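You operate a simulated robot arm through the tools that you are given. There is no shell and no other tool.

You run a simulated two-armed robot. Do the job below in one go: nothing can be reset, and whatever is moved stays where it is left.

Task
Deburr the hole over the yellow band and prove it with the gauge pin.
Fine: use the sanding block, leave the pin seated in that hole, clear the filings with the wire brush; block and brush go back. Set down upright: wire brush. What is to be rubbed or washed off counts as gone when no trace of it is left.

The check looks at the end state, three seconds after you hand in, the way a careful person would. Anything else that was tipped, shoved, dropped, spilled or broken makes it a failure.

Robot
Two 7-joint arms with fingered hands on one trunk that stands fixed in place. Base frame: the origin is at the foot of the trunk, x ahead of it, y to its left, z up; the work surface is at about z = 850. Units: mm, rad, N and s.
The left shoulder is at [49, 182, 1223], the right one opposite. With the tool pointing down near the work surface each hand reaches from about 100 to 800 mm from the base axis, measured 20 degrees to its own side. Payload 3.8 kg a hand.
The tool frame of a hand sits at the grasp point between the pads (the TCP): z along the fingers, y along the line on which they close. The tips reach 30 mm beyond it. The gripper opens to 104 mm; its body begins 35 mm behind the TCP. The gripper is a hand of 4 fingers: y runs from the thumb to the fingers, the wrist lies at [-17, -104, -178] in the tool frame, and closing takes about 1.5 s.
Orientation is that of the tool frame in the base frame, as [roll, pitch, yaw] about the fixed x, y, z axes, in that order (R = Rz(yaw) Ry(pitch) Rx(roll)). With the fingers straight down and the wrist toward the robot, the tool's x, y and z point along [0, 1, 0], [1, 0, 0] and [0, 0, -1] of the base frame.

Tools
- The arms move only by the tool nudge_tool. It takes "left_plan", "right_plan" or both (then of equal length, played together; a hand with none holds still); each is a list of rows, each a list of 6 numbers: the shift along the base's x, y, z in units of 25 mm (1.0 is 25 mm), then the turn, a rotation vector about the base's x, y, z in units of 8 degrees (1.0 is 8 degrees). In form: [[x, y, z, rx, ry, rz], ...]. A call has 1 to 20 rows; each row shifts and turns the commanded pose from where the row before left it. "left_grip" and "right_grip" are, for a hand that has rows, the opening in per cent of the stroke, from 0 (shut) to 100 (fully open), set as the call begins (left out, the last holds). A call with a number of a shift or a turn outside -1 to 1 is refused whole. A row lasts 0.2 s, in which the tool goes at most 50 mm and 0.15 rad; a call with a longer step from one row to the next is refused whole, and so is a gripper value outside its range. Where a pose cannot be reached the arm comes as near as it can. A force on the tool above 40 N (or 10 N above the force at the start of the call, whichever is more), or a blocked arm, ends the call early, and 0.2 s more pass. Each finger travels about 72 mm/s and halts on what it meets, pressing with about 25 N; the grip force reading is that of the motor and also rises with nothing between the fingers. The clock runs only during rows and for 0.2 s after the last one: add rows that do not move to give the fingers time. It gives the time, the measured TCP pose, the force on the tool (base axes), the opening and the grip force at its end, in the units of the frame above (readings bear some noise), with the torque about the TCP (base axes, N m) and any sound that the robot's microphone picked up.
- Cameras (640 x 400 px; columns grow to the right, rows downward): "scene" is now at [131.3, 4.8, 1393.5]; the picture's right is [0.05, -1.00, 0.00], its down [-0.65, -0.03, -0.76] and it looks along [0.76, 0.04, -0.65] (base axes); focal length 214 px, centre (320, 200). "left" rides on the left gripper at [-66, -90, -126] in its tool frame; the picture's right is [-0.78, -0.30, 0.56], its down [0.57, -0.70, 0.42] and it looks along [0.26, 0.65, 0.71] (tool axes); focal length 275 px, centre (320, 200). "right" rides on the right gripper at [66, -90, -126] in its tool frame; the picture's right is [-0.78, 0.30, -0.56], its down [-0.57, -0.70, 0.42] and it looks along [-0.26, 0.65, 0.71] (tool axes); focal length 275 px, centre (320, 200). There is no depth. A picture from a camera that has moved, and an enlarged one, comes with that camera's place and axes in the base frame and with its lens.
- capture(camera): a new picture of that camera. The clock stands still meanwhile.
- lift_body(by): moves the trunk up (or, below 0, down) by that many mm; the arms and the scene camera ride with it, the base frame stays. It gives what a move gives, with no picture.
- set_fingers(index, middle, ring, thumb_bend, thumb_turn, hand): sets how far each is bent, from 0 (flat) to 100 (curled in); at 30 the hand is open as for a grip, at 70 the pads meet at the TCP. One left out holds its place. A second passes; each finger stops where it meets its share of the squeeze, and holds until it gets a number again. A gripper value or a shape takes the hand back. It gives what a move gives, with no picture; readings hold the bend of each and the force on the fingers (four entries, about 0 where the hand has none), thumb and palm. thumb_turn goes from beside the hand (0) to across from the fingers (100), as for a grip.
- hand_shape(shape, hand): the hand has 4 fingers and takes this shape, open, in about a second: jaw (thumb against the fingers, like two jaws); tri (thumb and two fingers); tip (a fingertip pinch); poke (one finger out to press); point (the index stretched); flat (the hand flat); cup (the hand cupped); fist (a fist). The gripper value then closes the fingers along that shape, each until it touches; the sizes above hold for jaw. It gives what a move gives, with no picture.
- aim_head(pan, tilt): turns the head with the scene camera to pan (to the left, within 1.501 rad either way) and tilt (down, from -0.506 to 1.204), counted from straight ahead of the robot (the tilt from the chest, where the trunk bows). It gives what a move gives.
- inspect(camera, box): a new picture of the part [left, top, right, bottom] of that camera's present view, enlarged. The clock stands still meanwhile.
- finish_job(): hands the job in; it is judged then, once.

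Nothing tells you positions but the pictures and the camera data. Unless the task says otherwise, let go and move clear before handing in.

The tools are called after "Emit:" by a JSON object that holds its "api" and its "payload". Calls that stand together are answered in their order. nudge_tool: Moves the arms, as the interface text tells. Its arguments: {"type":"object","properties":{"left_plan":{"type":"array"},"left_grip":{"type":"number"},"right_plan":{"type":"array"},"right_grip":{"type":"number"}},"required":[]} The other tools are called the same way: lift_body (by) moves the trunk up or down; hand_shape (shape, hand) gives the hand a shape; set_fingers (index, middle, ring, thumb_bend, thumb_turn, hand) moves the fingers one by one; aim_head (pan, tilt) turns the head that bears the scene camera; capture (camera) takes a picture; inspect (camera, box) takes an enlarged picture of a part of a camera's view; finish_job () hands the job in.

At the start:

```text
time_s: 0.0
left_ee_pos: [517.5, 238.1, 1302.0]
left_ee_rot: [-3.141, 0.0, 1.571]
left_force: [-0.4, -0.3, 0.6]
left_ft_torque: [0.02, 0.02, 0.02]
left_width: 103.6
left_gripper_force: 0.1
left_shape: jaw
left_bend: [30.0, 30.0, 30.0, 30.0, 97.0]
left_finger forces: [0.0, 0.1, 0.0, 0.0, 0.1, 0.1]
right_ee_pos: [485.3, -269.8, 1260.8]
right_ee_rot: [3.14, 0.0, 1.569]
right_force: [-0.8, -0.1, -0.2]
right_ft_torque: [-0.01, 0.0, 0.03]
right_width: 103.6
right_gripper_force: 0.2
right_shape: jaw
right_bend: [30.0, 30.0, 30.0, 30.0, 97.0]
right_finger forces: [0.1, 0.0, 0.0, 0.0, 0.0, 0.0]
trunk travel left (down, up): [-375.0, 381.0]
head pan, tilt (commanded): [0.052, 0.707]
```

scene: 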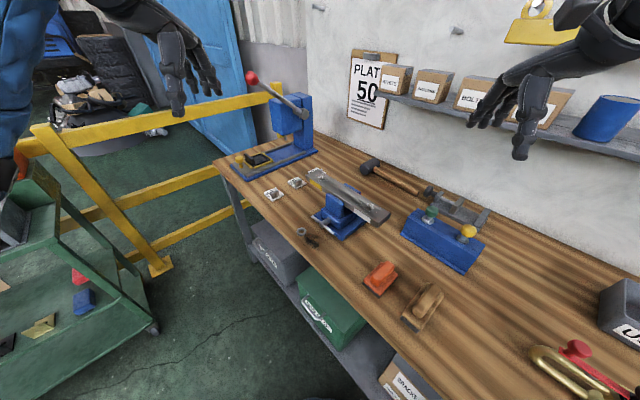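
right: 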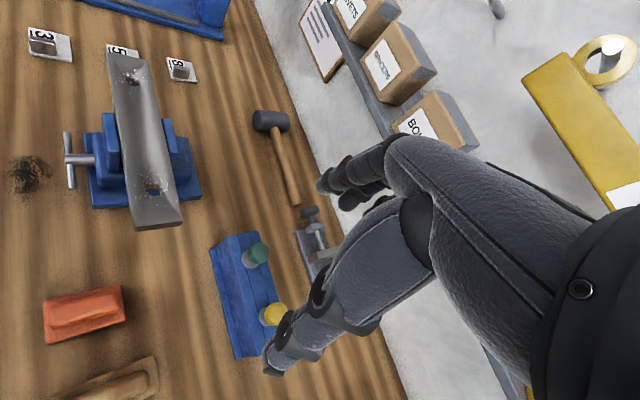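
left: 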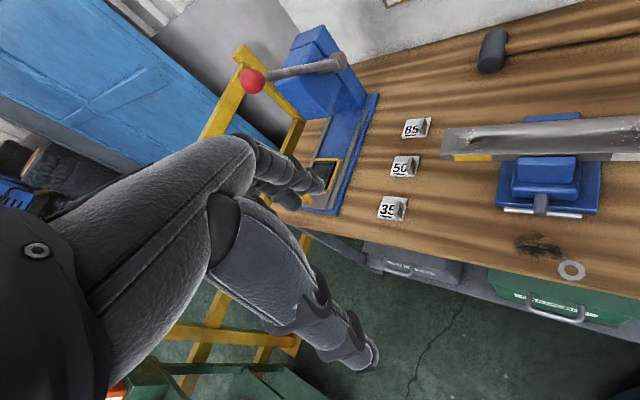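

I see a workbench with a vise holding a metal plate that has two holes, a blue pin stand with a green and a yellow knob, an orange block, a wooden brush and some filings. I'll take closer looks before moving.

Emit:
{"api": "inspect", "payload": {"camera": "scene", "box": [280, 150, 440, 250]}}

Emit:
{"api": "inspect", "payload": {"camera": "scene", "box": [340, 180, 500, 340]}}

Emit:
{"api": "inspect", "payload": {"camera": "right", "box": [0, 40, 220, 240]}}

Emit:
{"api": "inspect", "payload": {"camera": "left", "box": [420, 90, 640, 290]}}

Emit:
{"api": "inspect", "payload": {"camera": "right", "box": [0, 220, 320, 400]}}

```text
4.00 times, centred on (360, 200) of scene
camera zoom: at [131.3, 4.8, 1393.5], right [0.05, -1.0, 0.0], down [-0.65, -0.03, -0.76], along [0.76, 0.04, -0.65], focal length 858 px, centre (160, 200)
```

zoom: 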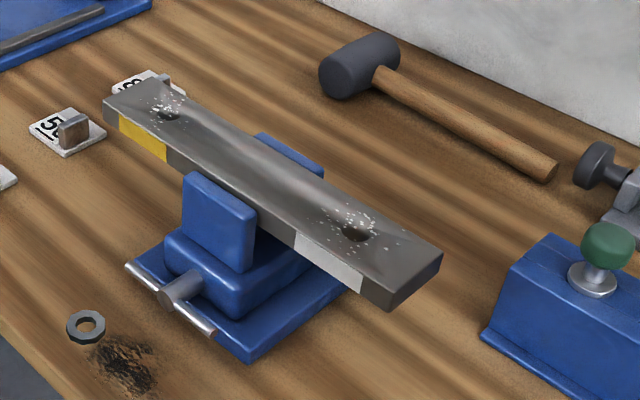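

```text
2.50 times, centred on (420, 260) of scene
camera zoom: at [131.3, 4.8, 1393.5], right [0.05, -1.0, 0.0], down [-0.65, -0.03, -0.76], along [0.76, 0.04, -0.65], focal length 536 px, centre (70, 50)
```

zoom: 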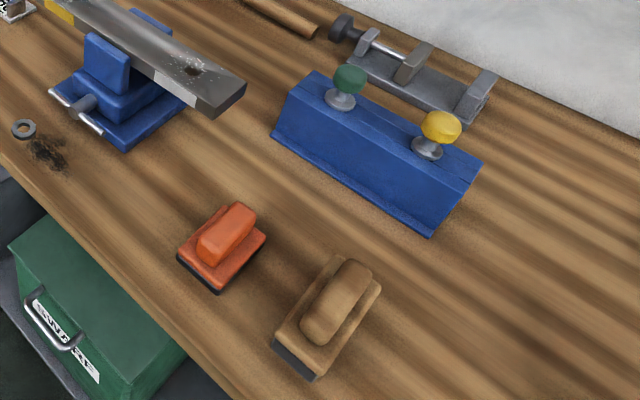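

```text
2.00 times, centred on (110, 140) of right
camera zoom: at [394.7, -203.3, 1386.6], right [0.3, -0.78, 0.56], down [-0.7, -0.57, -0.42], along [0.65, -0.27, -0.71], focal length 551 px, centre (740, 320)
```

zoom: 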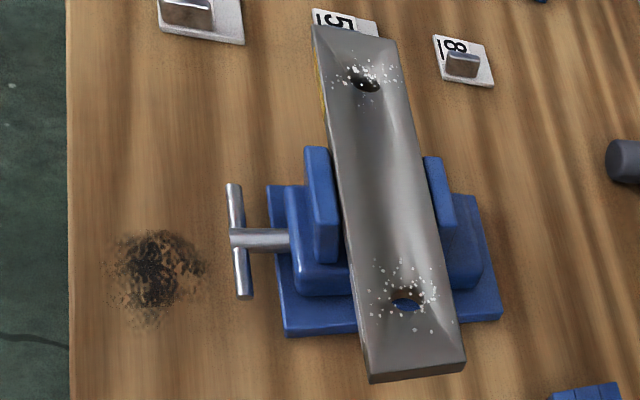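

```text
2.00 times, centred on (530, 190) of left
camera zoom: at [427.0, 172.3, 1428.4], right [-0.3, -0.78, -0.56], down [-0.7, 0.57, -0.42], along [0.65, 0.26, -0.71], focal length 551 px, centre (-100, 220)
```

zoom: 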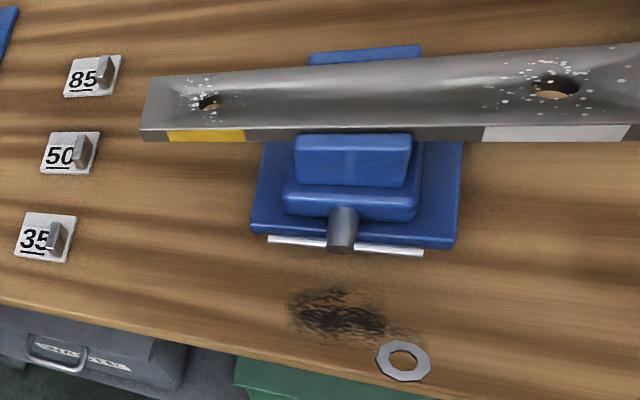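

```text
2.00 times, centred on (160, 310) of right
camera zoom: at [394.7, -203.3, 1386.6], right [0.3, -0.78, 0.56], down [-0.7, -0.57, -0.42], along [0.65, -0.27, -0.71], focal length 551 px, centre (640, -20)
```

zoom: 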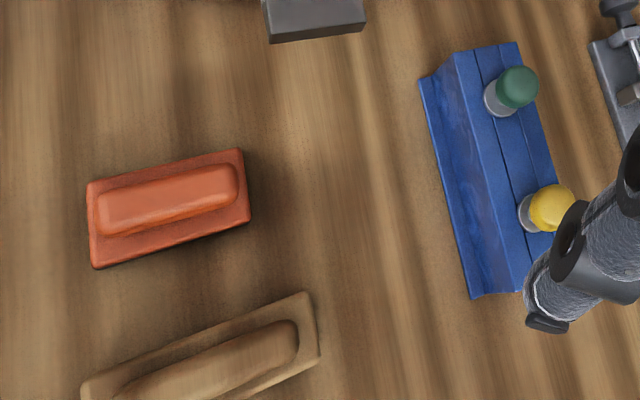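

The bar is clamped diagonally in the vise, and its yellow-banded hole is at roughly (730, 29, 978). Next I'll zoom in on the burrs, the dark patch, the pins and the tools.

Emit:
{"api": "inspect", "payload": {"camera": "scene", "box": [300, 160, 340, 185]}}

Emit:
{"api": "inspect", "payload": {"camera": "scene", "box": [350, 190, 400, 225]}}

Emit:
{"api": "inspect", "payload": {"camera": "scene", "box": [400, 190, 490, 280]}}

Emit:
{"api": "inspect", "payload": {"camera": "scene", "box": [350, 250, 450, 340]}}

Emit:
{"api": "inspect", "payload": {"camera": "scene", "box": [285, 220, 335, 255]}}

Emit:
{"api": "inspect", "payload": {"camera": "scene", "box": [500, 250, 640, 400]}}

Emit:
{"api": "inspect", "payload": {"camera": "scene", "box": [210, 60, 330, 200]}}

Emit:
{"api": "inspect", "payload": {"camera": "scene", "box": [330, 40, 640, 160]}}

```text
16.00 times, centred on (320, 172) of scene
camera zoom: at [131.3, 4.8, 1393.5], right [0.05, -1.0, 0.0], down [-0.65, -0.03, -0.76], along [0.76, 0.04, -0.65], focal length 3432 px, centre (320, 640)
```

zoom: 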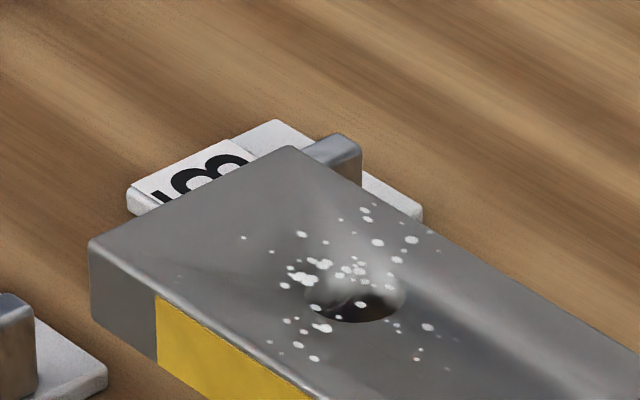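

```text
11.43 times, centred on (375, 208) of scene
camera zoom: at [131.3, 4.8, 1393.5], right [0.05, -1.0, 0.0], down [-0.65, -0.03, -0.76], along [0.76, 0.04, -0.65], focal length 2451 px, centre (-309, 114)
```

zoom: 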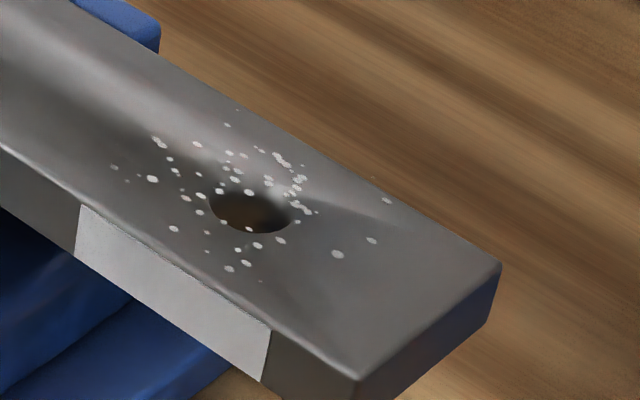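

```text
4.44 times, centred on (445, 235) of scene
camera zoom: at [131.3, 4.8, 1393.5], right [0.05, -1.0, 0.0], down [-0.65, -0.03, -0.76], along [0.76, 0.04, -0.65], focal length 953 px, centre (-236, 44)
```

zoom: 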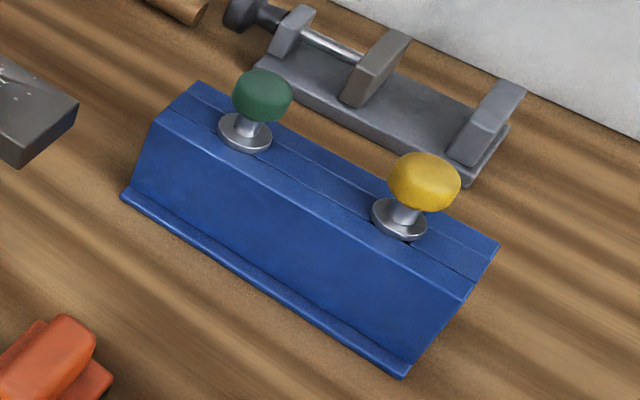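

```text
4.44 times, centred on (400, 295) of scene
camera zoom: at [131.3, 4.8, 1393.5], right [0.05, -1.0, 0.0], down [-0.65, -0.03, -0.76], along [0.76, 0.04, -0.65], focal length 953 px, centre (-36, -222)
```

zoom: 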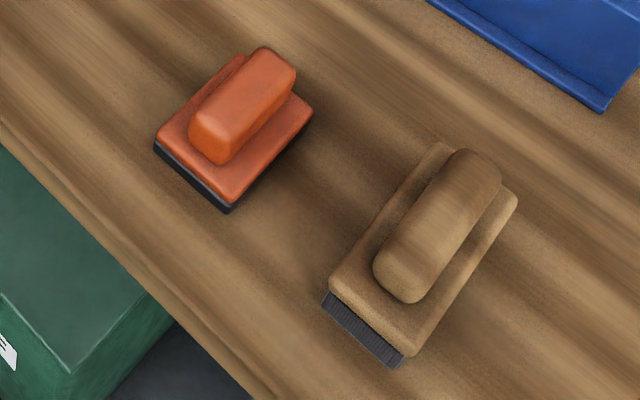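

```text
11.43 times, centred on (310, 238) of scene
camera zoom: at [131.3, 4.8, 1393.5], right [0.05, -1.0, 0.0], down [-0.65, -0.03, -0.76], along [0.76, 0.04, -0.65], focal length 2451 px, centre (434, -229)
```

zoom: 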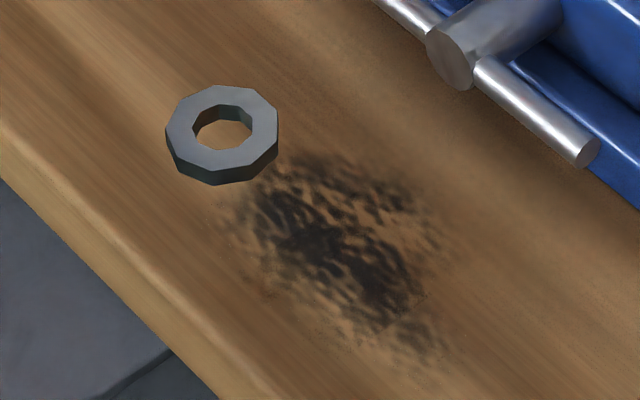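

```text
2.67 times, centred on (570, 325) of scene
camera zoom: at [131.3, 4.8, 1393.5], right [0.05, -1.0, 0.0], down [-0.65, -0.03, -0.76], along [0.76, 0.04, -0.65], focal length 572 px, centre (-347, -133)
```

zoom: 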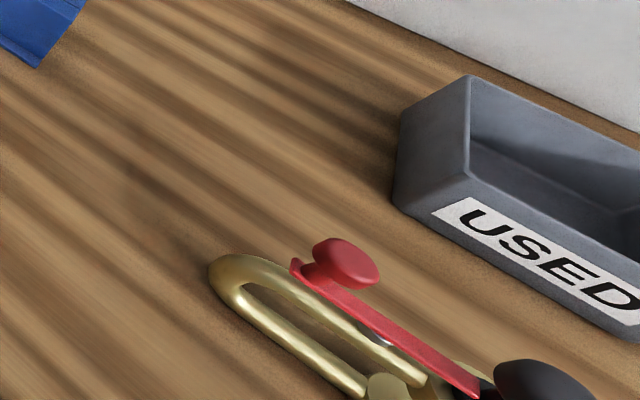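

```text
2.86 times, centred on (270, 130) of scene
camera zoom: at [131.3, 4.8, 1393.5], right [0.05, -1.0, 0.0], down [-0.65, -0.03, -0.76], along [0.76, 0.04, -0.65], focal length 613 px, centre (463, 400)
```

zoom: 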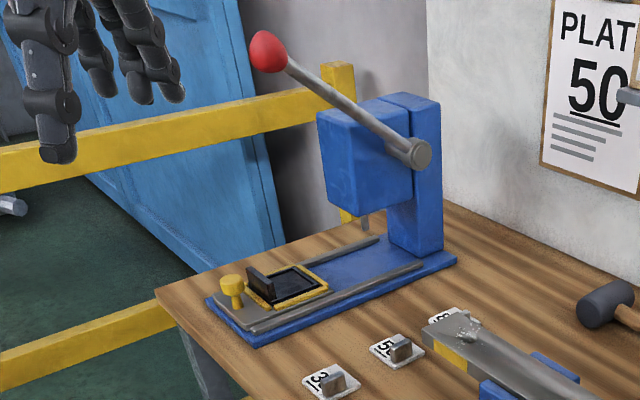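

```text
2.06 times, centred on (485, 100) of scene
camera zoom: at [131.3, 4.8, 1393.5], right [0.05, -1.0, 0.0], down [-0.65, -0.03, -0.76], along [0.76, 0.04, -0.65], focal length 443 px, centre (-21, 406)
```

zoom: 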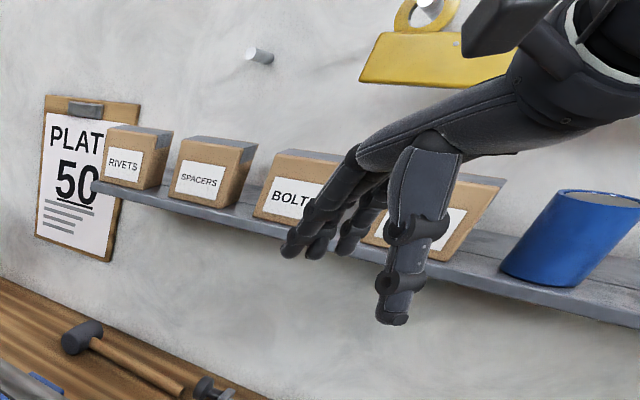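

The white specks around both holes look like the burr, and the dark patch by the vise may be filings. I'll zoom in with the hand cameras from where they are now to measure the holes, pins and tools.

Emit:
{"api": "inspect", "payload": {"camera": "left", "box": [440, 115, 520, 165]}}

Emit:
{"api": "inspect", "payload": {"camera": "left", "box": [560, 100, 640, 150]}}

Emit:
{"api": "inspect", "payload": {"camera": "right", "box": [100, 50, 180, 100]}}

Emit:
{"api": "inspect", "payload": {"camera": "right", "box": [110, 160, 190, 210]}}

Emit:
{"api": "inspect", "payload": {"camera": "right", "box": [0, 145, 60, 205]}}

Emit:
{"api": "inspect", "payload": {"camera": "right", "box": [30, 270, 160, 400]}}

Emit:
{"api": "inspect", "payload": {"camera": "right", "box": [200, 220, 300, 370]}}

```text
8.00 times, centred on (480, 140) of left
camera zoom: at [427.0, 172.3, 1428.4], right [-0.3, -0.78, -0.56], down [-0.7, 0.57, -0.42], along [0.65, 0.26, -0.71], focal length 2202 px, centre (-960, 680)
```

zoom: 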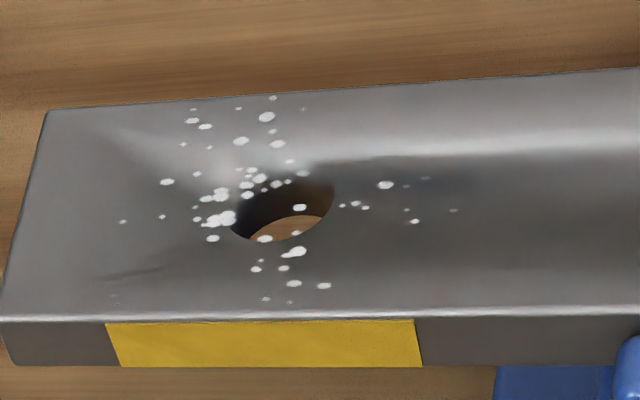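

```text
8.00 times, centred on (600, 125) of left
camera zoom: at [427.0, 172.3, 1428.4], right [-0.3, -0.78, -0.56], down [-0.7, 0.57, -0.42], along [0.65, 0.26, -0.71], focal length 2202 px, centre (-1920, 800)
```

zoom: 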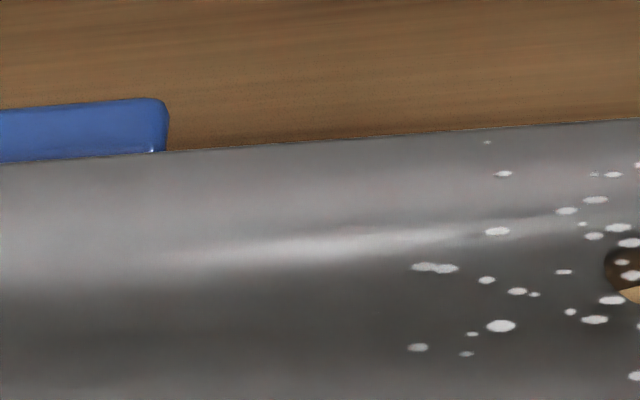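

```text
8.00 times, centred on (140, 75) of right
camera zoom: at [394.7, -203.3, 1386.6], right [0.3, -0.78, 0.56], down [-0.7, -0.57, -0.42], along [0.65, -0.27, -0.71], focal length 2202 px, centre (1760, 1200)
```

zoom: 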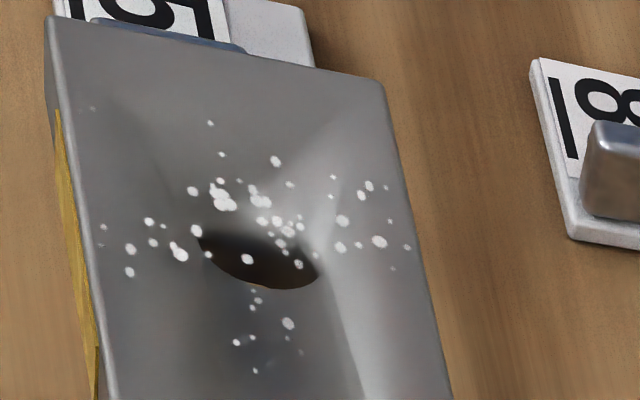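

```text
8.00 times, centred on (150, 185) of right
camera zoom: at [394.7, -203.3, 1386.6], right [0.3, -0.78, 0.56], down [-0.7, -0.57, -0.42], along [0.65, -0.27, -0.71], focal length 2202 px, centre (1680, 320)
```

zoom: 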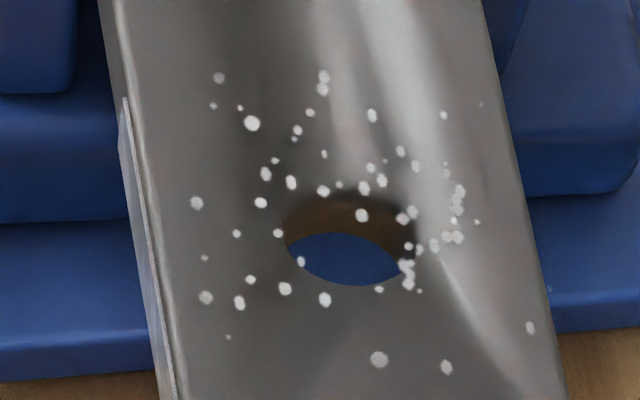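

```text
6.67 times, centred on (30, 175) of right
camera zoom: at [394.7, -203.3, 1386.6], right [0.3, -0.78, 0.56], down [-0.7, -0.57, -0.42], along [0.65, -0.27, -0.71], focal length 1835 px, centre (2253, 367)
```

zoom: 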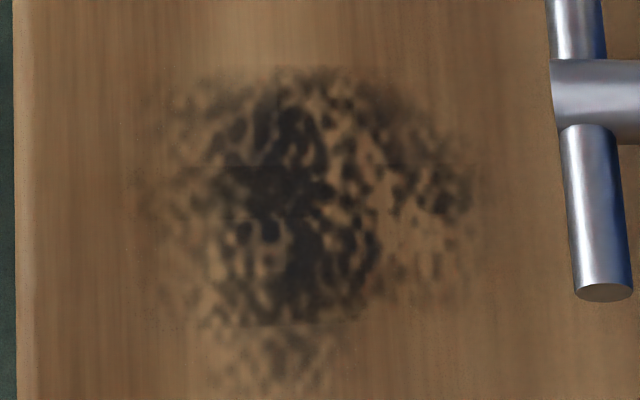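

```text
3.08 times, centred on (95, 335) of right
camera zoom: at [394.7, -203.3, 1386.6], right [0.3, -0.78, 0.56], down [-0.7, -0.57, -0.42], along [0.65, -0.27, -0.71], focal length 847 px, centre (1012, -215)
```

zoom: 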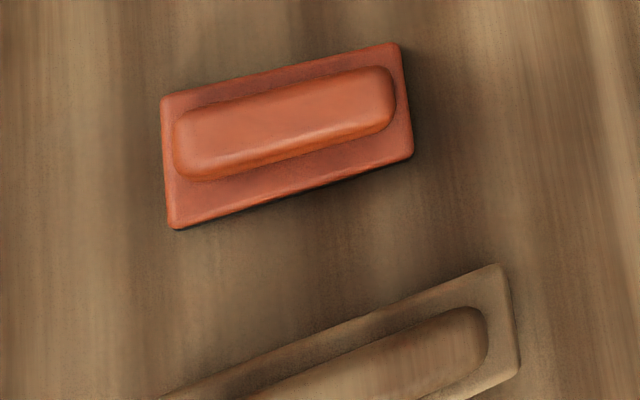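

```text
2.67 times, centred on (250, 295) of right
camera zoom: at [394.7, -203.3, 1386.6], right [0.3, -0.78, 0.56], down [-0.7, -0.57, -0.42], along [0.65, -0.27, -0.71], focal length 734 px, centre (507, -53)
```

zoom: 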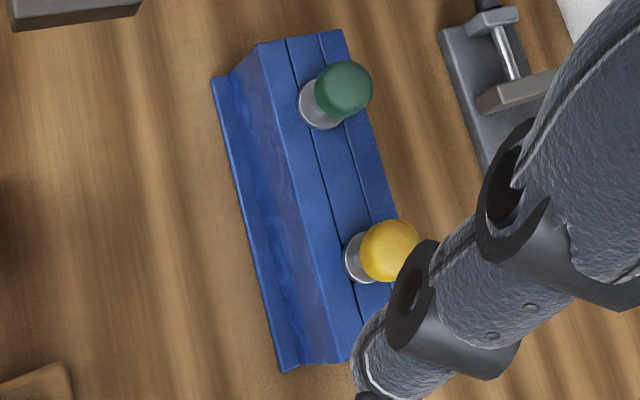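

The sanding block (orange, about 82×54 mm) is centred near (439, -141), its top at about z = 887, with its long axis at -45°. I'll take the right hand above it, turned 45° so the fingers close across the handle.

Emit:
{"api": "nudge_tool", "payload": {"right_plan": [[-0.1415, 0.397, -0.926, 0, 0, 0.4327], [-0.1415, 0.397, -0.926, 0, 0, 0.4327], [-0.1415, 0.397, -0.926, 0, 0, 0.4327], [-0.1415, 0.397, -0.926, 0, 0, 0.4327], [-0.1415, 0.397, -0.926, 0, 0, 0.4327], [-0.1415, 0.397, -0.926, 0, 0, 0.4327], [-0.1415, 0.397, -0.926, 0, 0, 0.4327], [-0.1415, 0.397, -0.926, 0, 0, 0.4327], [-0.1415, 0.397, -0.926, 0, 0, 0.4327], [-0.1415, 0.397, -0.926, 0, 0, 0.4327], [-0.1415, 0.397, -0.926, 0, 0, 0.4327], [-0.1415, 0.397, -0.926, 0, 0, 0.4327], [-0.1415, 0.397, -0.926, 0, 0, 0.4327], [0, 0, 0, 0, 0, 0], [0, 0, 0, 0, 0, 0]]}}

Emit:
{"api": "capture", "payload": {"camera": "scene"}}

Emit:
{"api": "capture", "payload": {"camera": "right"}}

```text
time_s: 3.2
left_ee_pos: [518.1, 238.4, 1302.5]
left_ee_rot: [-3.141, -0.001, 1.571]
left_force: [0.4, 0.4, -0.2]
left_ft_torque: [-0.02, 0.0, -0.02]
left_width: 103.7
left_gripper_force: 0.1
left_shape: jaw
left_bend: [30.0, 30.0, 30.0, 30.0, 97.0]
left_finger forces: [0.1, 0.0, 0.1, 0.0, 0.0, 0.0]
right_ee_pos: [439.4, -140.7, 960.3]
right_ee_rot: [3.141, 0.001, 2.354]
right_force: [0.2, 0.3, -0.8]
right_ft_torque: [0.02, -0.02, 0.0]
right_width: 103.9
right_gripper_force: 0.1
right_shape: jaw
right_bend: [30.0, 30.0, 30.0, 30.0, 97.0]
right_finger forces: [0.1, 0.1, 0.1, 0.1, 0.1, 0.0]
trunk travel left (down, up): [-375.0, 381.0]
head pan, tilt (commanded): [0.052, 0.707]
```

```text
taken
camera scene: at [131.4, 4.9, 1393.5], right [0.05, -1.0, 0.0], down [-0.65, -0.03, -0.76], along [0.76, 0.04, -0.65], focal length 214 px, centre (320, 200)
```

scene: 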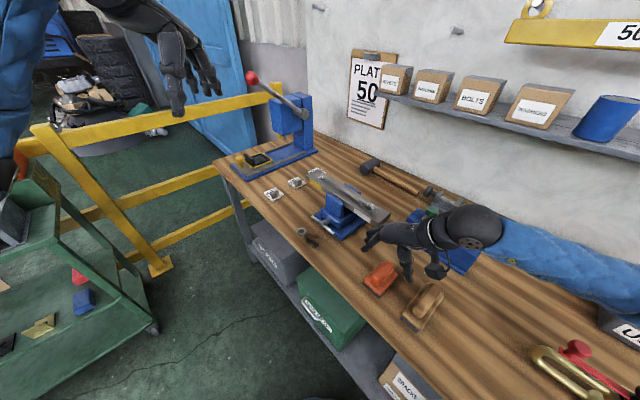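

```text
taken
camera right: at [328.7, -158.2, 1085.7], right [0.76, -0.34, 0.56], down [-0.09, -0.9, -0.42], along [0.65, 0.27, -0.71], focal length 275 px, centre (320, 200)
```

right: 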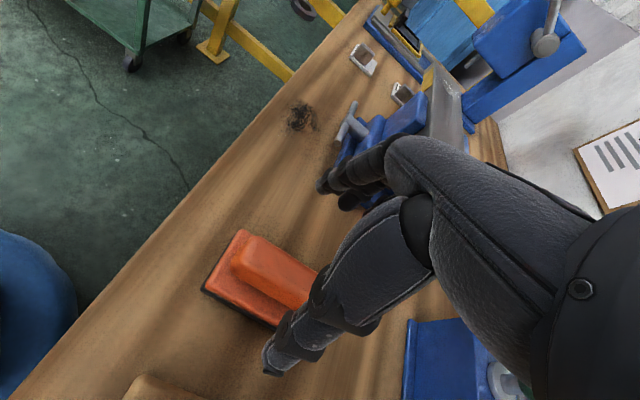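

Emit:
{"api": "inspect", "payload": {"camera": "scene", "box": [340, 190, 500, 330]}}

Emit:
{"api": "inspect", "payload": {"camera": "right", "box": [180, 100, 480, 400]}}

```text
2.86 times, centred on (420, 260) of scene
camera zoom: at [131.4, 4.9, 1393.5], right [0.05, -1.0, 0.0], down [-0.65, -0.03, -0.76], along [0.76, 0.04, -0.65], focal length 613 px, centre (34, 29)
```

zoom: 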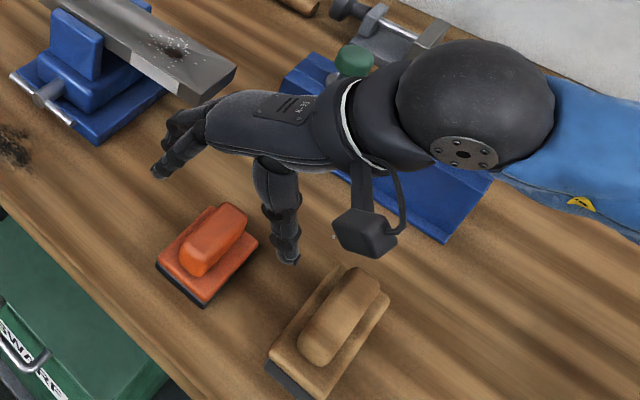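

```text
1.33 times, centred on (330, 250) of right
camera zoom: at [328.7, -158.2, 1085.7], right [0.76, -0.34, 0.56], down [-0.09, -0.9, -0.42], along [0.65, 0.27, -0.71], focal length 367 px, centre (307, 133)
```

zoom: 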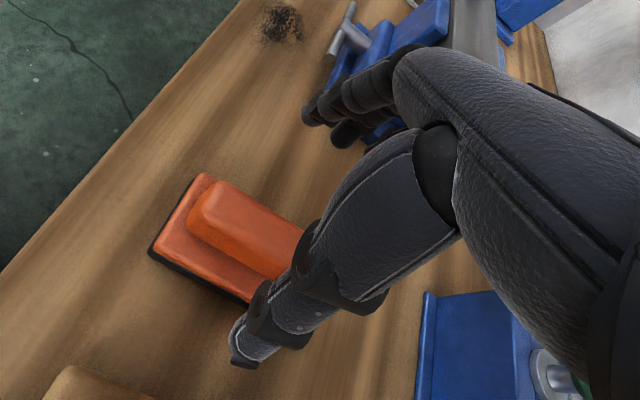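

The hand is over the block with clearance all round. Before descending I'll half-close it in the air to see where the fingertips end up.

Emit:
{"api": "nudge_tool", "payload": {"right_plan": [[0, 0, 0, 0, 0, 0], [0, 0, 0, 0, 0, 0], [0, 0, 0, 0, 0, 0], [0, 0, 0, 0, 0, 0], [0, 0, 0, 0, 0, 0], [0, 0, 0, 0, 0, 0]], "right_grip": 27}}

Emit:
{"api": "inspect", "payload": {"camera": "scene", "box": [340, 190, 500, 330]}}

Emit:
{"api": "capture", "payload": {"camera": "right"}}

Emit:
{"api": "inspect", "payload": {"camera": "left", "box": [480, 200, 640, 400]}}

```text
time_s: 4.6
left_ee_pos: [517.7, 237.6, 1302.0]
left_ee_rot: [-3.141, 0.001, 1.569]
left_force: [-0.3, -0.8, -0.1]
left_ft_torque: [-0.01, 0.02, 0.01]
left_width: 103.8
left_gripper_force: 0.0
left_shape: jaw
left_bend: [30.0, 30.0, 30.0, 30.0, 97.0]
left_finger forces: [0.0, 0.0, 0.1, 0.1, 0.0, 0.0]
right_ee_pos: [439.0, -141.8, 961.8]
right_ee_rot: [3.141, 0.0, 2.355]
right_force: [-0.1, 0.5, -0.5]
right_ft_torque: [0.02, 0.01, -0.01]
right_width: 28.8
right_gripper_force: 0.0
right_shape: jaw
right_bend: [74.0, 55.0, 53.0, 74.0, 100.0]
right_finger forces: [0.1, 0.1, 0.1, 0.1, 0.0, 0.0]
trunk travel left (down, up): [-375.0, 381.0]
head pan, tilt (commanded): [0.052, 0.707]
```

```text
2.86 times, centred on (420, 260) of scene
camera zoom: at [131.3, 4.9, 1393.5], right [0.05, -1.0, 0.0], down [-0.65, -0.03, -0.76], along [0.76, 0.04, -0.65], focal length 613 px, centre (34, 29)
```

zoom: 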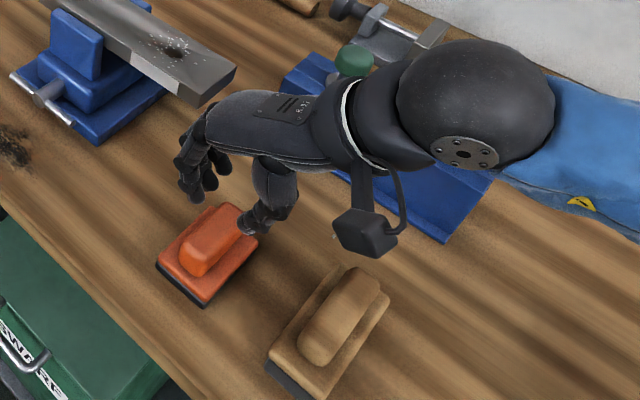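

```text
taken
camera right: at [328.7, -158.3, 1085.9], right [0.76, -0.34, 0.56], down [-0.09, -0.9, -0.42], along [0.65, 0.27, -0.71], focal length 275 px, centre (320, 200)
```

right: 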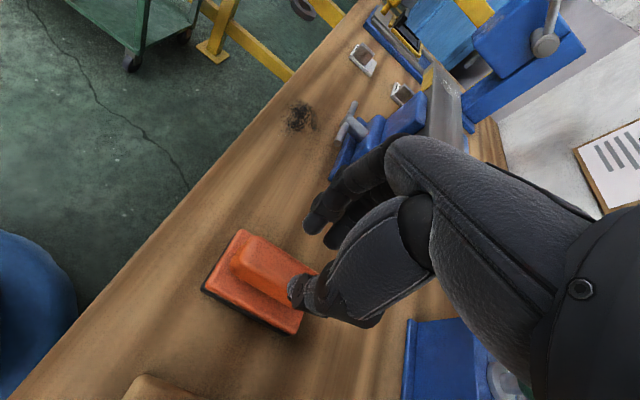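

```text
2.00 times, centred on (560, 300) of left
camera zoom: at [427.0, 172.4, 1428.4], right [-0.3, -0.78, -0.56], down [-0.7, 0.57, -0.42], along [0.65, 0.26, -0.71], focal length 551 px, centre (-160, 0)
```

zoom: 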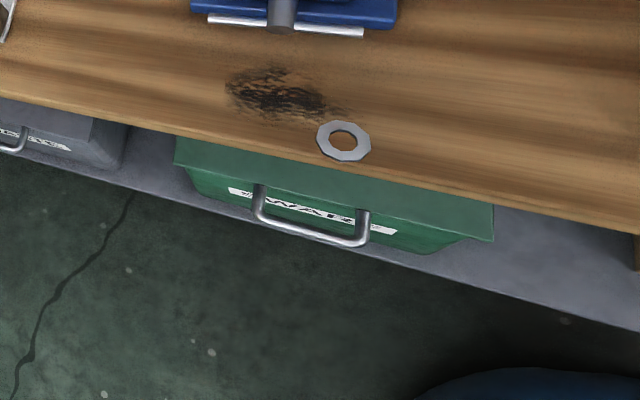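

Emit:
{"api": "nudge_tool", "payload": {"right_plan": [[0, 0, 0, 0, 0, 0], [0, 0, 0, 0, 0, 0], [0, 0, 0, 0, 0, 0]], "right_grip": 27}}

Emit:
{"api": "inspect", "payload": {"camera": "scene", "box": [370, 210, 440, 290]}}

Emit:
{"api": "inspect", "payload": {"camera": "right", "box": [180, 180, 400, 350]}}

```text
time_s: 5.4
left_ee_pos: [518.0, 237.2, 1302.8]
left_ee_rot: [3.141, 0.0, 1.571]
left_force: [0.8, -0.3, 1.1]
left_ft_torque: [-0.01, 0.01, 0.0]
left_width: 103.6
left_gripper_force: 0.1
left_shape: jaw
left_bend: [30.0, 30.0, 30.0, 30.0, 97.0]
left_finger forces: [0.0, 0.0, 0.0, 0.0, 0.1, 0.0]
right_ee_pos: [439.4, -141.6, 961.3]
right_ee_rot: [-3.141, 0.001, 2.353]
right_force: [-0.1, 0.1, 0.0]
right_ft_torque: [-0.01, 0.02, 0.0]
right_width: 28.5
right_gripper_force: 0.1
right_shape: jaw
right_bend: [74.0, 55.0, 53.0, 74.0, 100.0]
right_finger forces: [0.0, 0.1, 0.1, 0.0, 0.1, 0.0]
trunk travel left (down, up): [-375.0, 381.0]
head pan, tilt (commanded): [0.052, 0.707]
```

```text
5.00 times, centred on (405, 250) of scene
camera zoom: at [131.3, 4.9, 1393.5], right [0.05, -1.0, 0.0], down [-0.65, -0.03, -0.76], along [0.76, 0.04, -0.65], focal length 1072 px, centre (-105, -50)
```

zoom: 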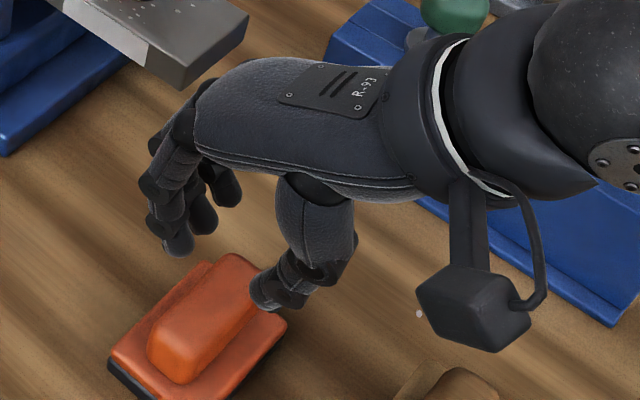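

```text
2.35 times, centred on (290, 265) of right
camera zoom: at [328.7, -158.3, 1085.9], right [0.76, -0.34, 0.56], down [-0.09, -0.9, -0.42], along [0.65, 0.27, -0.71], focal length 648 px, centre (391, 47)
```

zoom: 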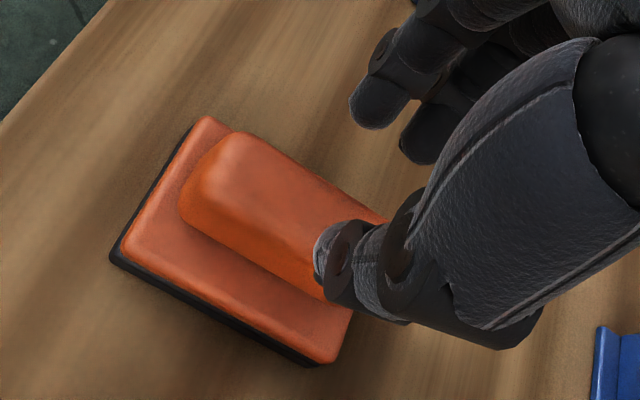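

Closing brings the fingertips inward about 35 mm below the TCP, so I'll grip the handle with the tips just above the block's flange. I'll open, descend to about z = 906 and check before closing.

Emit:
{"api": "nudge_tool", "payload": {"right_plan": [[0, 0, 0, 0, 0, 0], [0, 0, 0, 0, 0, 0], [0, 0, 0, 0, 0, 0], [0, 0, 0, 0, 0, 0], [0, 0, -0.5, 0, 0, 0], [0, 0, -0.5, 0, 0, 0], [0, 0, -0.5, 0, 0, 0], [0, 0, -0.5, 0, 0, 0], [0, 0, -0.2, 0, 0, 0], [0, 0, 0, 0, 0, 0]], "right_grip": 70}}

Emit:
{"api": "inspect", "payload": {"camera": "scene", "box": [370, 230, 440, 310]}}

Emit:
{"api": "inspect", "payload": {"camera": "right", "box": [180, 180, 400, 350]}}

```text
time_s: 7.6
left_ee_pos: [517.5, 239.1, 1302.8]
left_ee_rot: [-3.142, 0.0, 1.57]
left_force: [0.1, -0.1, 0.0]
left_ft_torque: [0.0, -0.01, 0.01]
left_width: 103.9
left_gripper_force: 0.0
left_shape: jaw
left_bend: [30.0, 30.0, 30.0, 30.0, 97.0]
left_finger forces: [0.1, 0.0, 0.0, 0.0, 0.0, 0.1]
right_ee_pos: [438.9, -141.9, 905.1]
right_ee_rot: [-3.141, 0.0, 2.354]
right_force: [0.4, -0.5, -0.2]
right_ft_torque: [-0.03, 0.0, 0.0]
right_width: 72.4
right_gripper_force: 0.1
right_shape: jaw
right_bend: [27.0, 37.0, 34.0, 57.0, 99.0]
right_finger forces: [0.1, 0.0, 0.1, 0.1, 0.1, 0.0]
trunk travel left (down, up): [-375.0, 381.0]
head pan, tilt (commanded): [0.052, 0.707]
```

```text
5.00 times, centred on (405, 270) of scene
camera zoom: at [131.3, 4.9, 1393.5], right [0.05, -1.0, 0.0], down [-0.65, -0.03, -0.76], along [0.76, 0.04, -0.65], focal length 1072 px, centre (-105, -150)
```

zoom: 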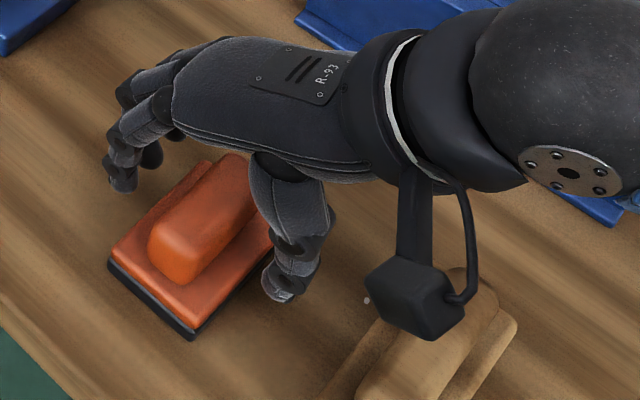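

```text
2.35 times, centred on (290, 265) of right
camera zoom: at [328.5, -157.7, 1030.3], right [0.76, -0.34, 0.56], down [-0.09, -0.9, -0.42], along [0.65, 0.27, -0.71], focal length 648 px, centre (391, 47)
```

zoom: 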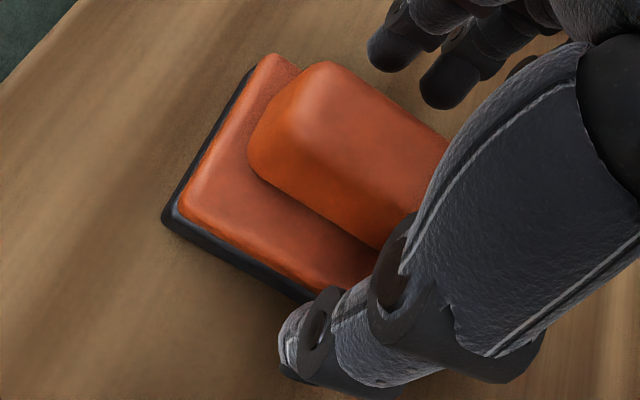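

Emit:
{"api": "nudge_tool", "payload": {"right_plan": [[0, 0, 0.1, 0, 0, 0], [0, 0, 0, 0, 0, 0], [0, 0, 0, 0, 0, 0], [0, 0, 0, 0, 0, 0], [0, 0, 0, 0, 0, 0], [0, 0, 0, 0, 0, 0], [0, 0, 0, 0, 0, 0]], "right_grip": 40}}

Emit:
{"api": "inspect", "payload": {"camera": "scene", "box": [370, 230, 440, 310]}}

Emit:
{"api": "inspect", "payload": {"camera": "right", "box": [180, 180, 400, 350]}}

```text
time_s: 9.2
left_ee_pos: [517.2, 238.2, 1302.9]
left_ee_rot: [-3.142, 0.002, 1.571]
left_force: [-0.1, -0.4, 0.0]
left_ft_torque: [0.02, 0.0, 0.04]
left_width: 103.5
left_gripper_force: 0.0
left_shape: jaw
left_bend: [30.0, 30.0, 30.0, 30.0, 97.0]
left_finger forces: [0.0, 0.0, 0.0, 0.0, 0.0, 0.1]
right_ee_pos: [439.4, -142.1, 908.6]
right_ee_rot: [3.141, -0.001, 2.356]
right_force: [1.1, 0.0, -0.1]
right_ft_torque: [0.0, -0.02, -0.02]
right_width: 42.2
right_gripper_force: 0.1
right_shape: jaw
right_bend: [74.0, 49.0, 46.0, 72.0, 100.0]
right_finger forces: [0.0, 0.0, 0.0, 0.0, 0.1, 0.0]
trunk travel left (down, up): [-375.0, 381.0]
head pan, tilt (commanded): [0.052, 0.707]
```

```text
5.00 times, centred on (405, 270) of scene
camera zoom: at [131.3, 4.9, 1393.5], right [0.05, -1.0, 0.0], down [-0.65, -0.03, -0.76], along [0.76, 0.04, -0.65], focal length 1072 px, centre (-105, -150)
```

zoom: 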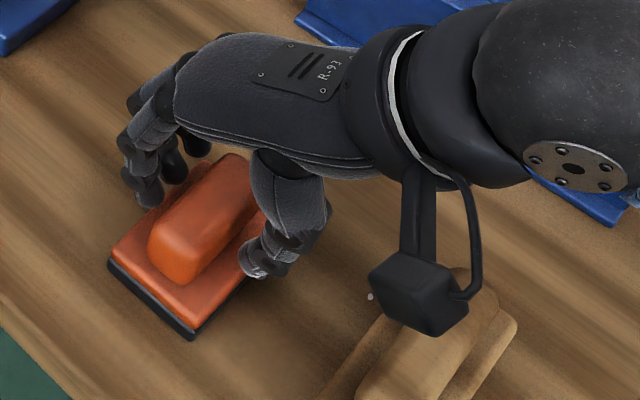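

```text
2.35 times, centred on (290, 265) of right
camera zoom: at [328.4, -158.1, 1033.1], right [0.76, -0.34, 0.56], down [-0.09, -0.9, -0.42], along [0.65, 0.27, -0.71], focal length 648 px, centre (391, 47)
```

zoom: 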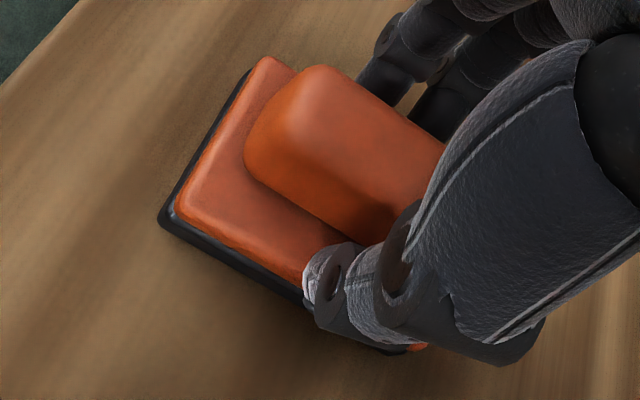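

The fingers are inside the flange outline without touching it. I'll close onto the handle now.

Emit:
{"api": "nudge_tool", "payload": {"right_plan": [[0, 0, 0, 0, 0, 0], [0, 0, 0, 0, 0, 0], [0, 0, 0, 0, 0, 0], [0, 0, 0, 0, 0, 0], [0, 0, 0, 0, 0, 0], [0, 0, 0, 0, 0, 0]], "right_grip": 0}}

Emit:
{"api": "inspect", "payload": {"camera": "scene", "box": [370, 230, 440, 310]}}

Emit:
{"api": "inspect", "payload": {"camera": "right", "box": [180, 180, 400, 350]}}

```text
time_s: 10.6
left_ee_pos: [517.4, 236.6, 1302.8]
left_ee_rot: [3.141, 0.0, 1.571]
left_force: [-0.2, 0.4, -0.5]
left_ft_torque: [0.04, 0.02, -0.01]
left_width: 103.6
left_gripper_force: 0.0
left_shape: jaw
left_bend: [30.0, 30.0, 30.0, 30.0, 97.0]
left_finger forces: [0.0, 0.1, 0.1, 0.0, 0.1, 0.1]
right_ee_pos: [440.2, -140.7, 907.6]
right_ee_rot: [-3.141, 0.0, 2.354]
right_force: [-0.7, 0.0, -0.2]
right_ft_torque: [0.03, 0.03, 0.01]
right_width: 23.4
right_gripper_force: 25.1
right_shape: jaw
right_bend: [73.0, 58.0, 57.0, 74.0, 100.0]
right_finger forces: [12.9, 6.4, 2.9, 0.1, 22.2, 0.1]
trunk travel left (down, up): [-375.0, 381.0]
head pan, tilt (commanded): [0.052, 0.707]
```

```text
5.00 times, centred on (405, 270) of scene
camera zoom: at [131.5, 4.8, 1393.5], right [0.05, -1.0, 0.0], down [-0.65, -0.03, -0.76], along [0.76, 0.04, -0.65], focal length 1072 px, centre (-105, -150)
```

zoom: 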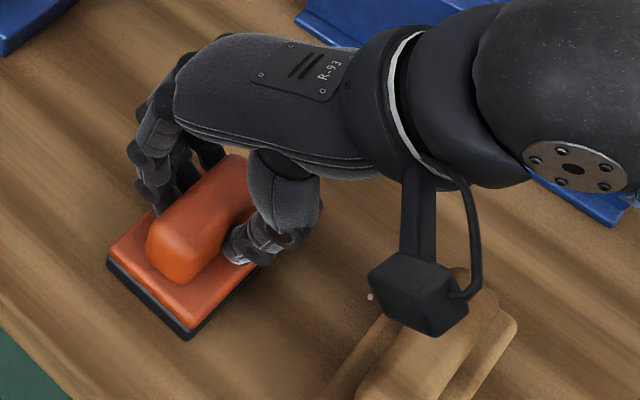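

```text
2.35 times, centred on (290, 265) of right
camera zoom: at [328.4, -158.1, 1033.0], right [0.76, -0.34, 0.56], down [-0.09, -0.9, -0.42], along [0.65, 0.27, -0.71], focal length 648 px, centre (391, 47)
```

zoom: 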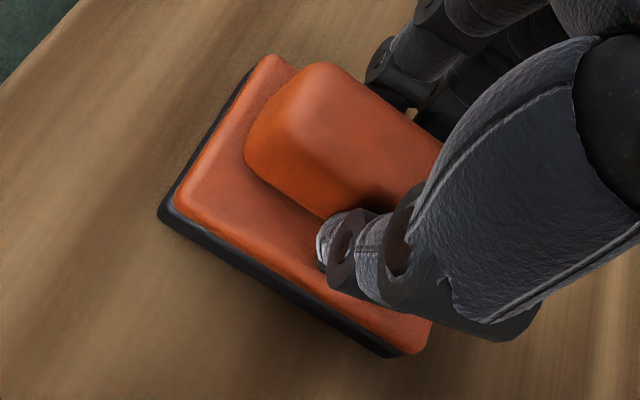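

The block is held with about 25 N at the handle. I'll lift gently and check that it hangs level.

Emit:
{"api": "nudge_tool", "payload": {"right_plan": [[0, 0, 0.2, 0, 0, 0], [0, 0, 0.4, 0, 0, 0], [0, 0, 0.6, 0, 0, 0], [0, 0, 0.8, 0, 0, 0], [0, 0, 0, 0, 0, 0], [0, 0, 0, 0, 0, 0]]}}

Emit:
{"api": "inspect", "payload": {"camera": "scene", "box": [360, 210, 450, 310]}}

Emit:
{"api": "inspect", "payload": {"camera": "right", "box": [180, 180, 400, 350]}}

```text
time_s: 12.0
left_ee_pos: [517.1, 237.3, 1303.0]
left_ee_rot: [3.139, 0.0, 1.571]
left_force: [0.2, 0.6, 0.7]
left_ft_torque: [0.03, 0.01, -0.02]
left_width: 104.0
left_gripper_force: 0.0
left_shape: jaw
left_bend: [30.0, 30.0, 30.0, 30.0, 97.0]
left_finger forces: [0.0, 0.0, 0.0, 0.0, 0.1, 0.1]
right_ee_pos: [440.7, -139.4, 957.4]
right_ee_rot: [-3.141, -0.002, 2.351]
right_force: [0.9, 0.1, -2.0]
right_ft_torque: [-0.03, 0.02, -0.01]
right_width: 22.9
right_gripper_force: 24.5
right_shape: jaw
right_bend: [73.0, 58.0, 57.0, 74.0, 100.0]
right_finger forces: [13.0, 6.4, 2.9, 0.0, 22.3, 0.0]
trunk travel left (down, up): [-375.0, 381.0]
head pan, tilt (commanded): [0.052, 0.707]
```

```text
4.00 times, centred on (405, 260) of scene
camera zoom: at [131.5, 4.9, 1393.5], right [0.05, -1.0, 0.0], down [-0.65, -0.03, -0.76], along [0.76, 0.04, -0.65], focal length 858 px, centre (-20, -40)
```

zoom: 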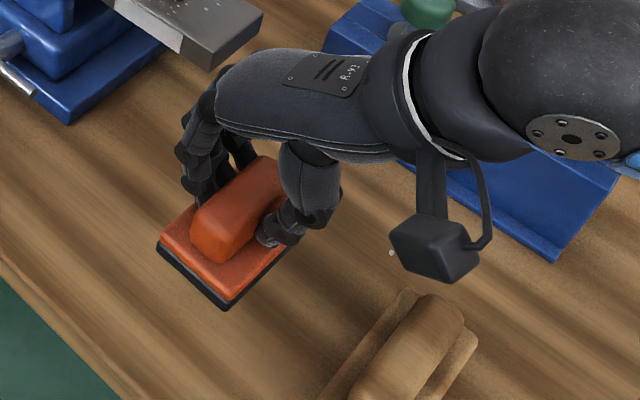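

```text
2.35 times, centred on (290, 265) of right
camera zoom: at [329.8, -156.5, 1082.7], right [0.76, -0.34, 0.56], down [-0.09, -0.9, -0.42], along [0.65, 0.27, -0.71], focal length 648 px, centre (391, 47)
```

zoom: 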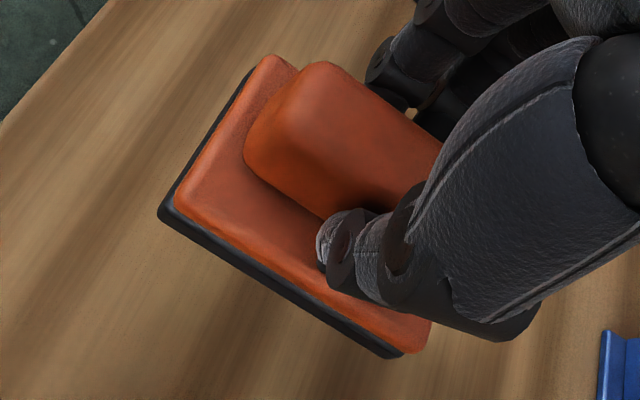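

The block is held firmly and level, with a home TCP of about (440, -141, 907.5) at a yaw of 2.354. I'll raise it and carry it over the yellow-band hole at (731, 28, 978).

Emit:
{"api": "nudge_tool", "payload": {"right_plan": [[0, 0, 0.5, 0, 0, 0], [0, 0, 0.9, 0, 0, 0], [0, 0, 0.9, 0, 0, 0], [0, 0, 0.9, 0, 0, 0], [0, 0, 0.9, 0, 0, 0], [0, 0, 0.9, 0, 0, 0], [0, 0, 0.4, 0, 0, 0], [0.5, 0.29, 0, 0, 0, 0], [0.9, 0.5218, 0, 0, 0, 0], [0.9, 0.5218, 0, 0, 0, 0], [0.9, 0.5218, 0, 0, 0, 0], [0.9, 0.5218, 0, 0, 0, 0], [0.9, 0.5218, 0, 0, 0, 0], [0.9, 0.5218, 0, 0, 0, 0], [0.9, 0.5218, 0, 0, 0, 0], [0.9, 0.5218, 0, 0, 0, 0], [0.9, 0.5218, 0, 0, 0, 0], [0.9, 0.5218, 0, 0, 0, 0], [0.9, 0.5218, 0, 0, 0, 0], [0.9, 0.5218, 0, 0, 0, 0]]}}

Emit:
{"api": "capture", "payload": {"camera": "scene"}}

Emit:
{"api": "capture", "payload": {"camera": "right"}}

Emit:
{"api": "capture", "payload": {"camera": "left"}}

```text
time_s: 16.2
left_ee_pos: [518.4, 236.9, 1301.9]
left_ee_rot: [3.14, -0.001, 1.57]
left_force: [0.9, 0.3, -0.1]
left_ft_torque: [0.0, -0.02, 0.02]
left_width: 104.2
left_gripper_force: 0.0
left_shape: jaw
left_bend: [30.0, 30.0, 30.0, 30.0, 97.0]
left_finger forces: [0.1, 0.0, 0.0, 0.0, 0.1, 0.1]
right_ee_pos: [631.2, -30.3, 1092.1]
right_ee_rot: [-3.14, 0.002, 2.355]
right_force: [0.4, 0.4, -2.1]
right_ft_torque: [0.03, -0.01, 0.0]
right_width: 22.4
right_gripper_force: 25.3
right_shape: jaw
right_bend: [73.0, 58.0, 57.0, 74.0, 100.0]
right_finger forces: [13.1, 6.4, 2.8, 0.0, 22.5, 0.0]
right hand out of reach, approached as far as the arm can: row 17, 18, 19, 20
trunk travel left (down, up): [-375.0, 381.0]
head pan, tilt (commanded): [0.052, 0.707]
```

```text
taken
camera scene: at [131.7, 5.0, 1393.4], right [0.05, -1.0, 0.0], down [-0.65, -0.03, -0.76], along [0.76, 0.04, -0.65], focal length 214 px, centre (320, 200)
```

scene: 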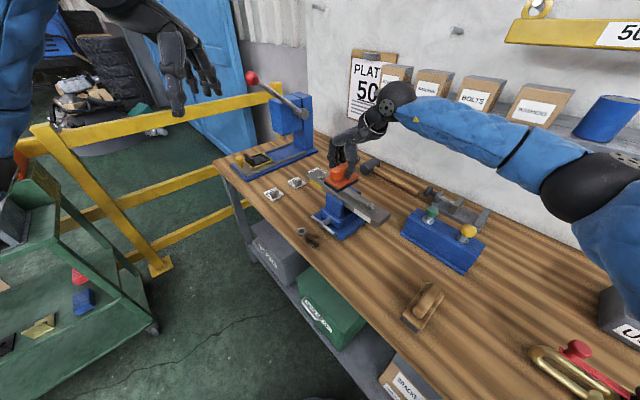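

```text
taken
camera right: at [520.9, -47.2, 1216.7], right [0.76, -0.34, 0.56], down [-0.09, -0.9, -0.42], along [0.65, 0.27, -0.71], focal length 275 px, centre (320, 200)
```

right: 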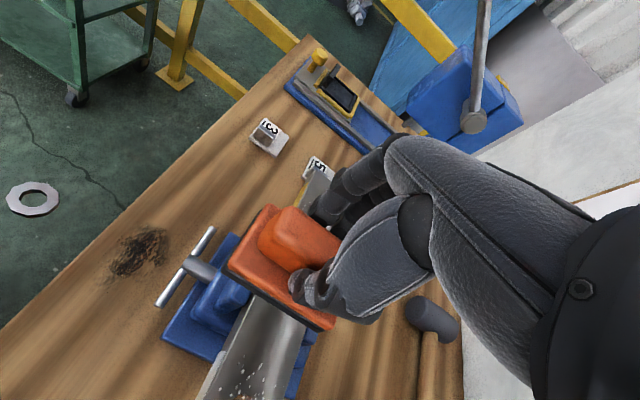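

```text
taken
camera left: at [427.4, 172.6, 1428.2], right [-0.3, -0.78, -0.56], down [-0.7, 0.57, -0.42], along [0.65, 0.26, -0.71], focal length 275 px, centre (320, 200)
```

left: 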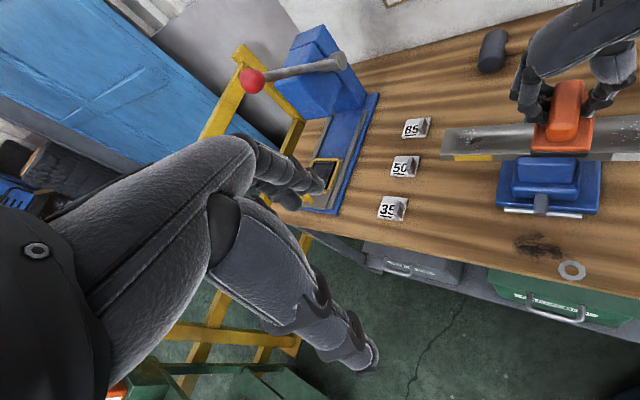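

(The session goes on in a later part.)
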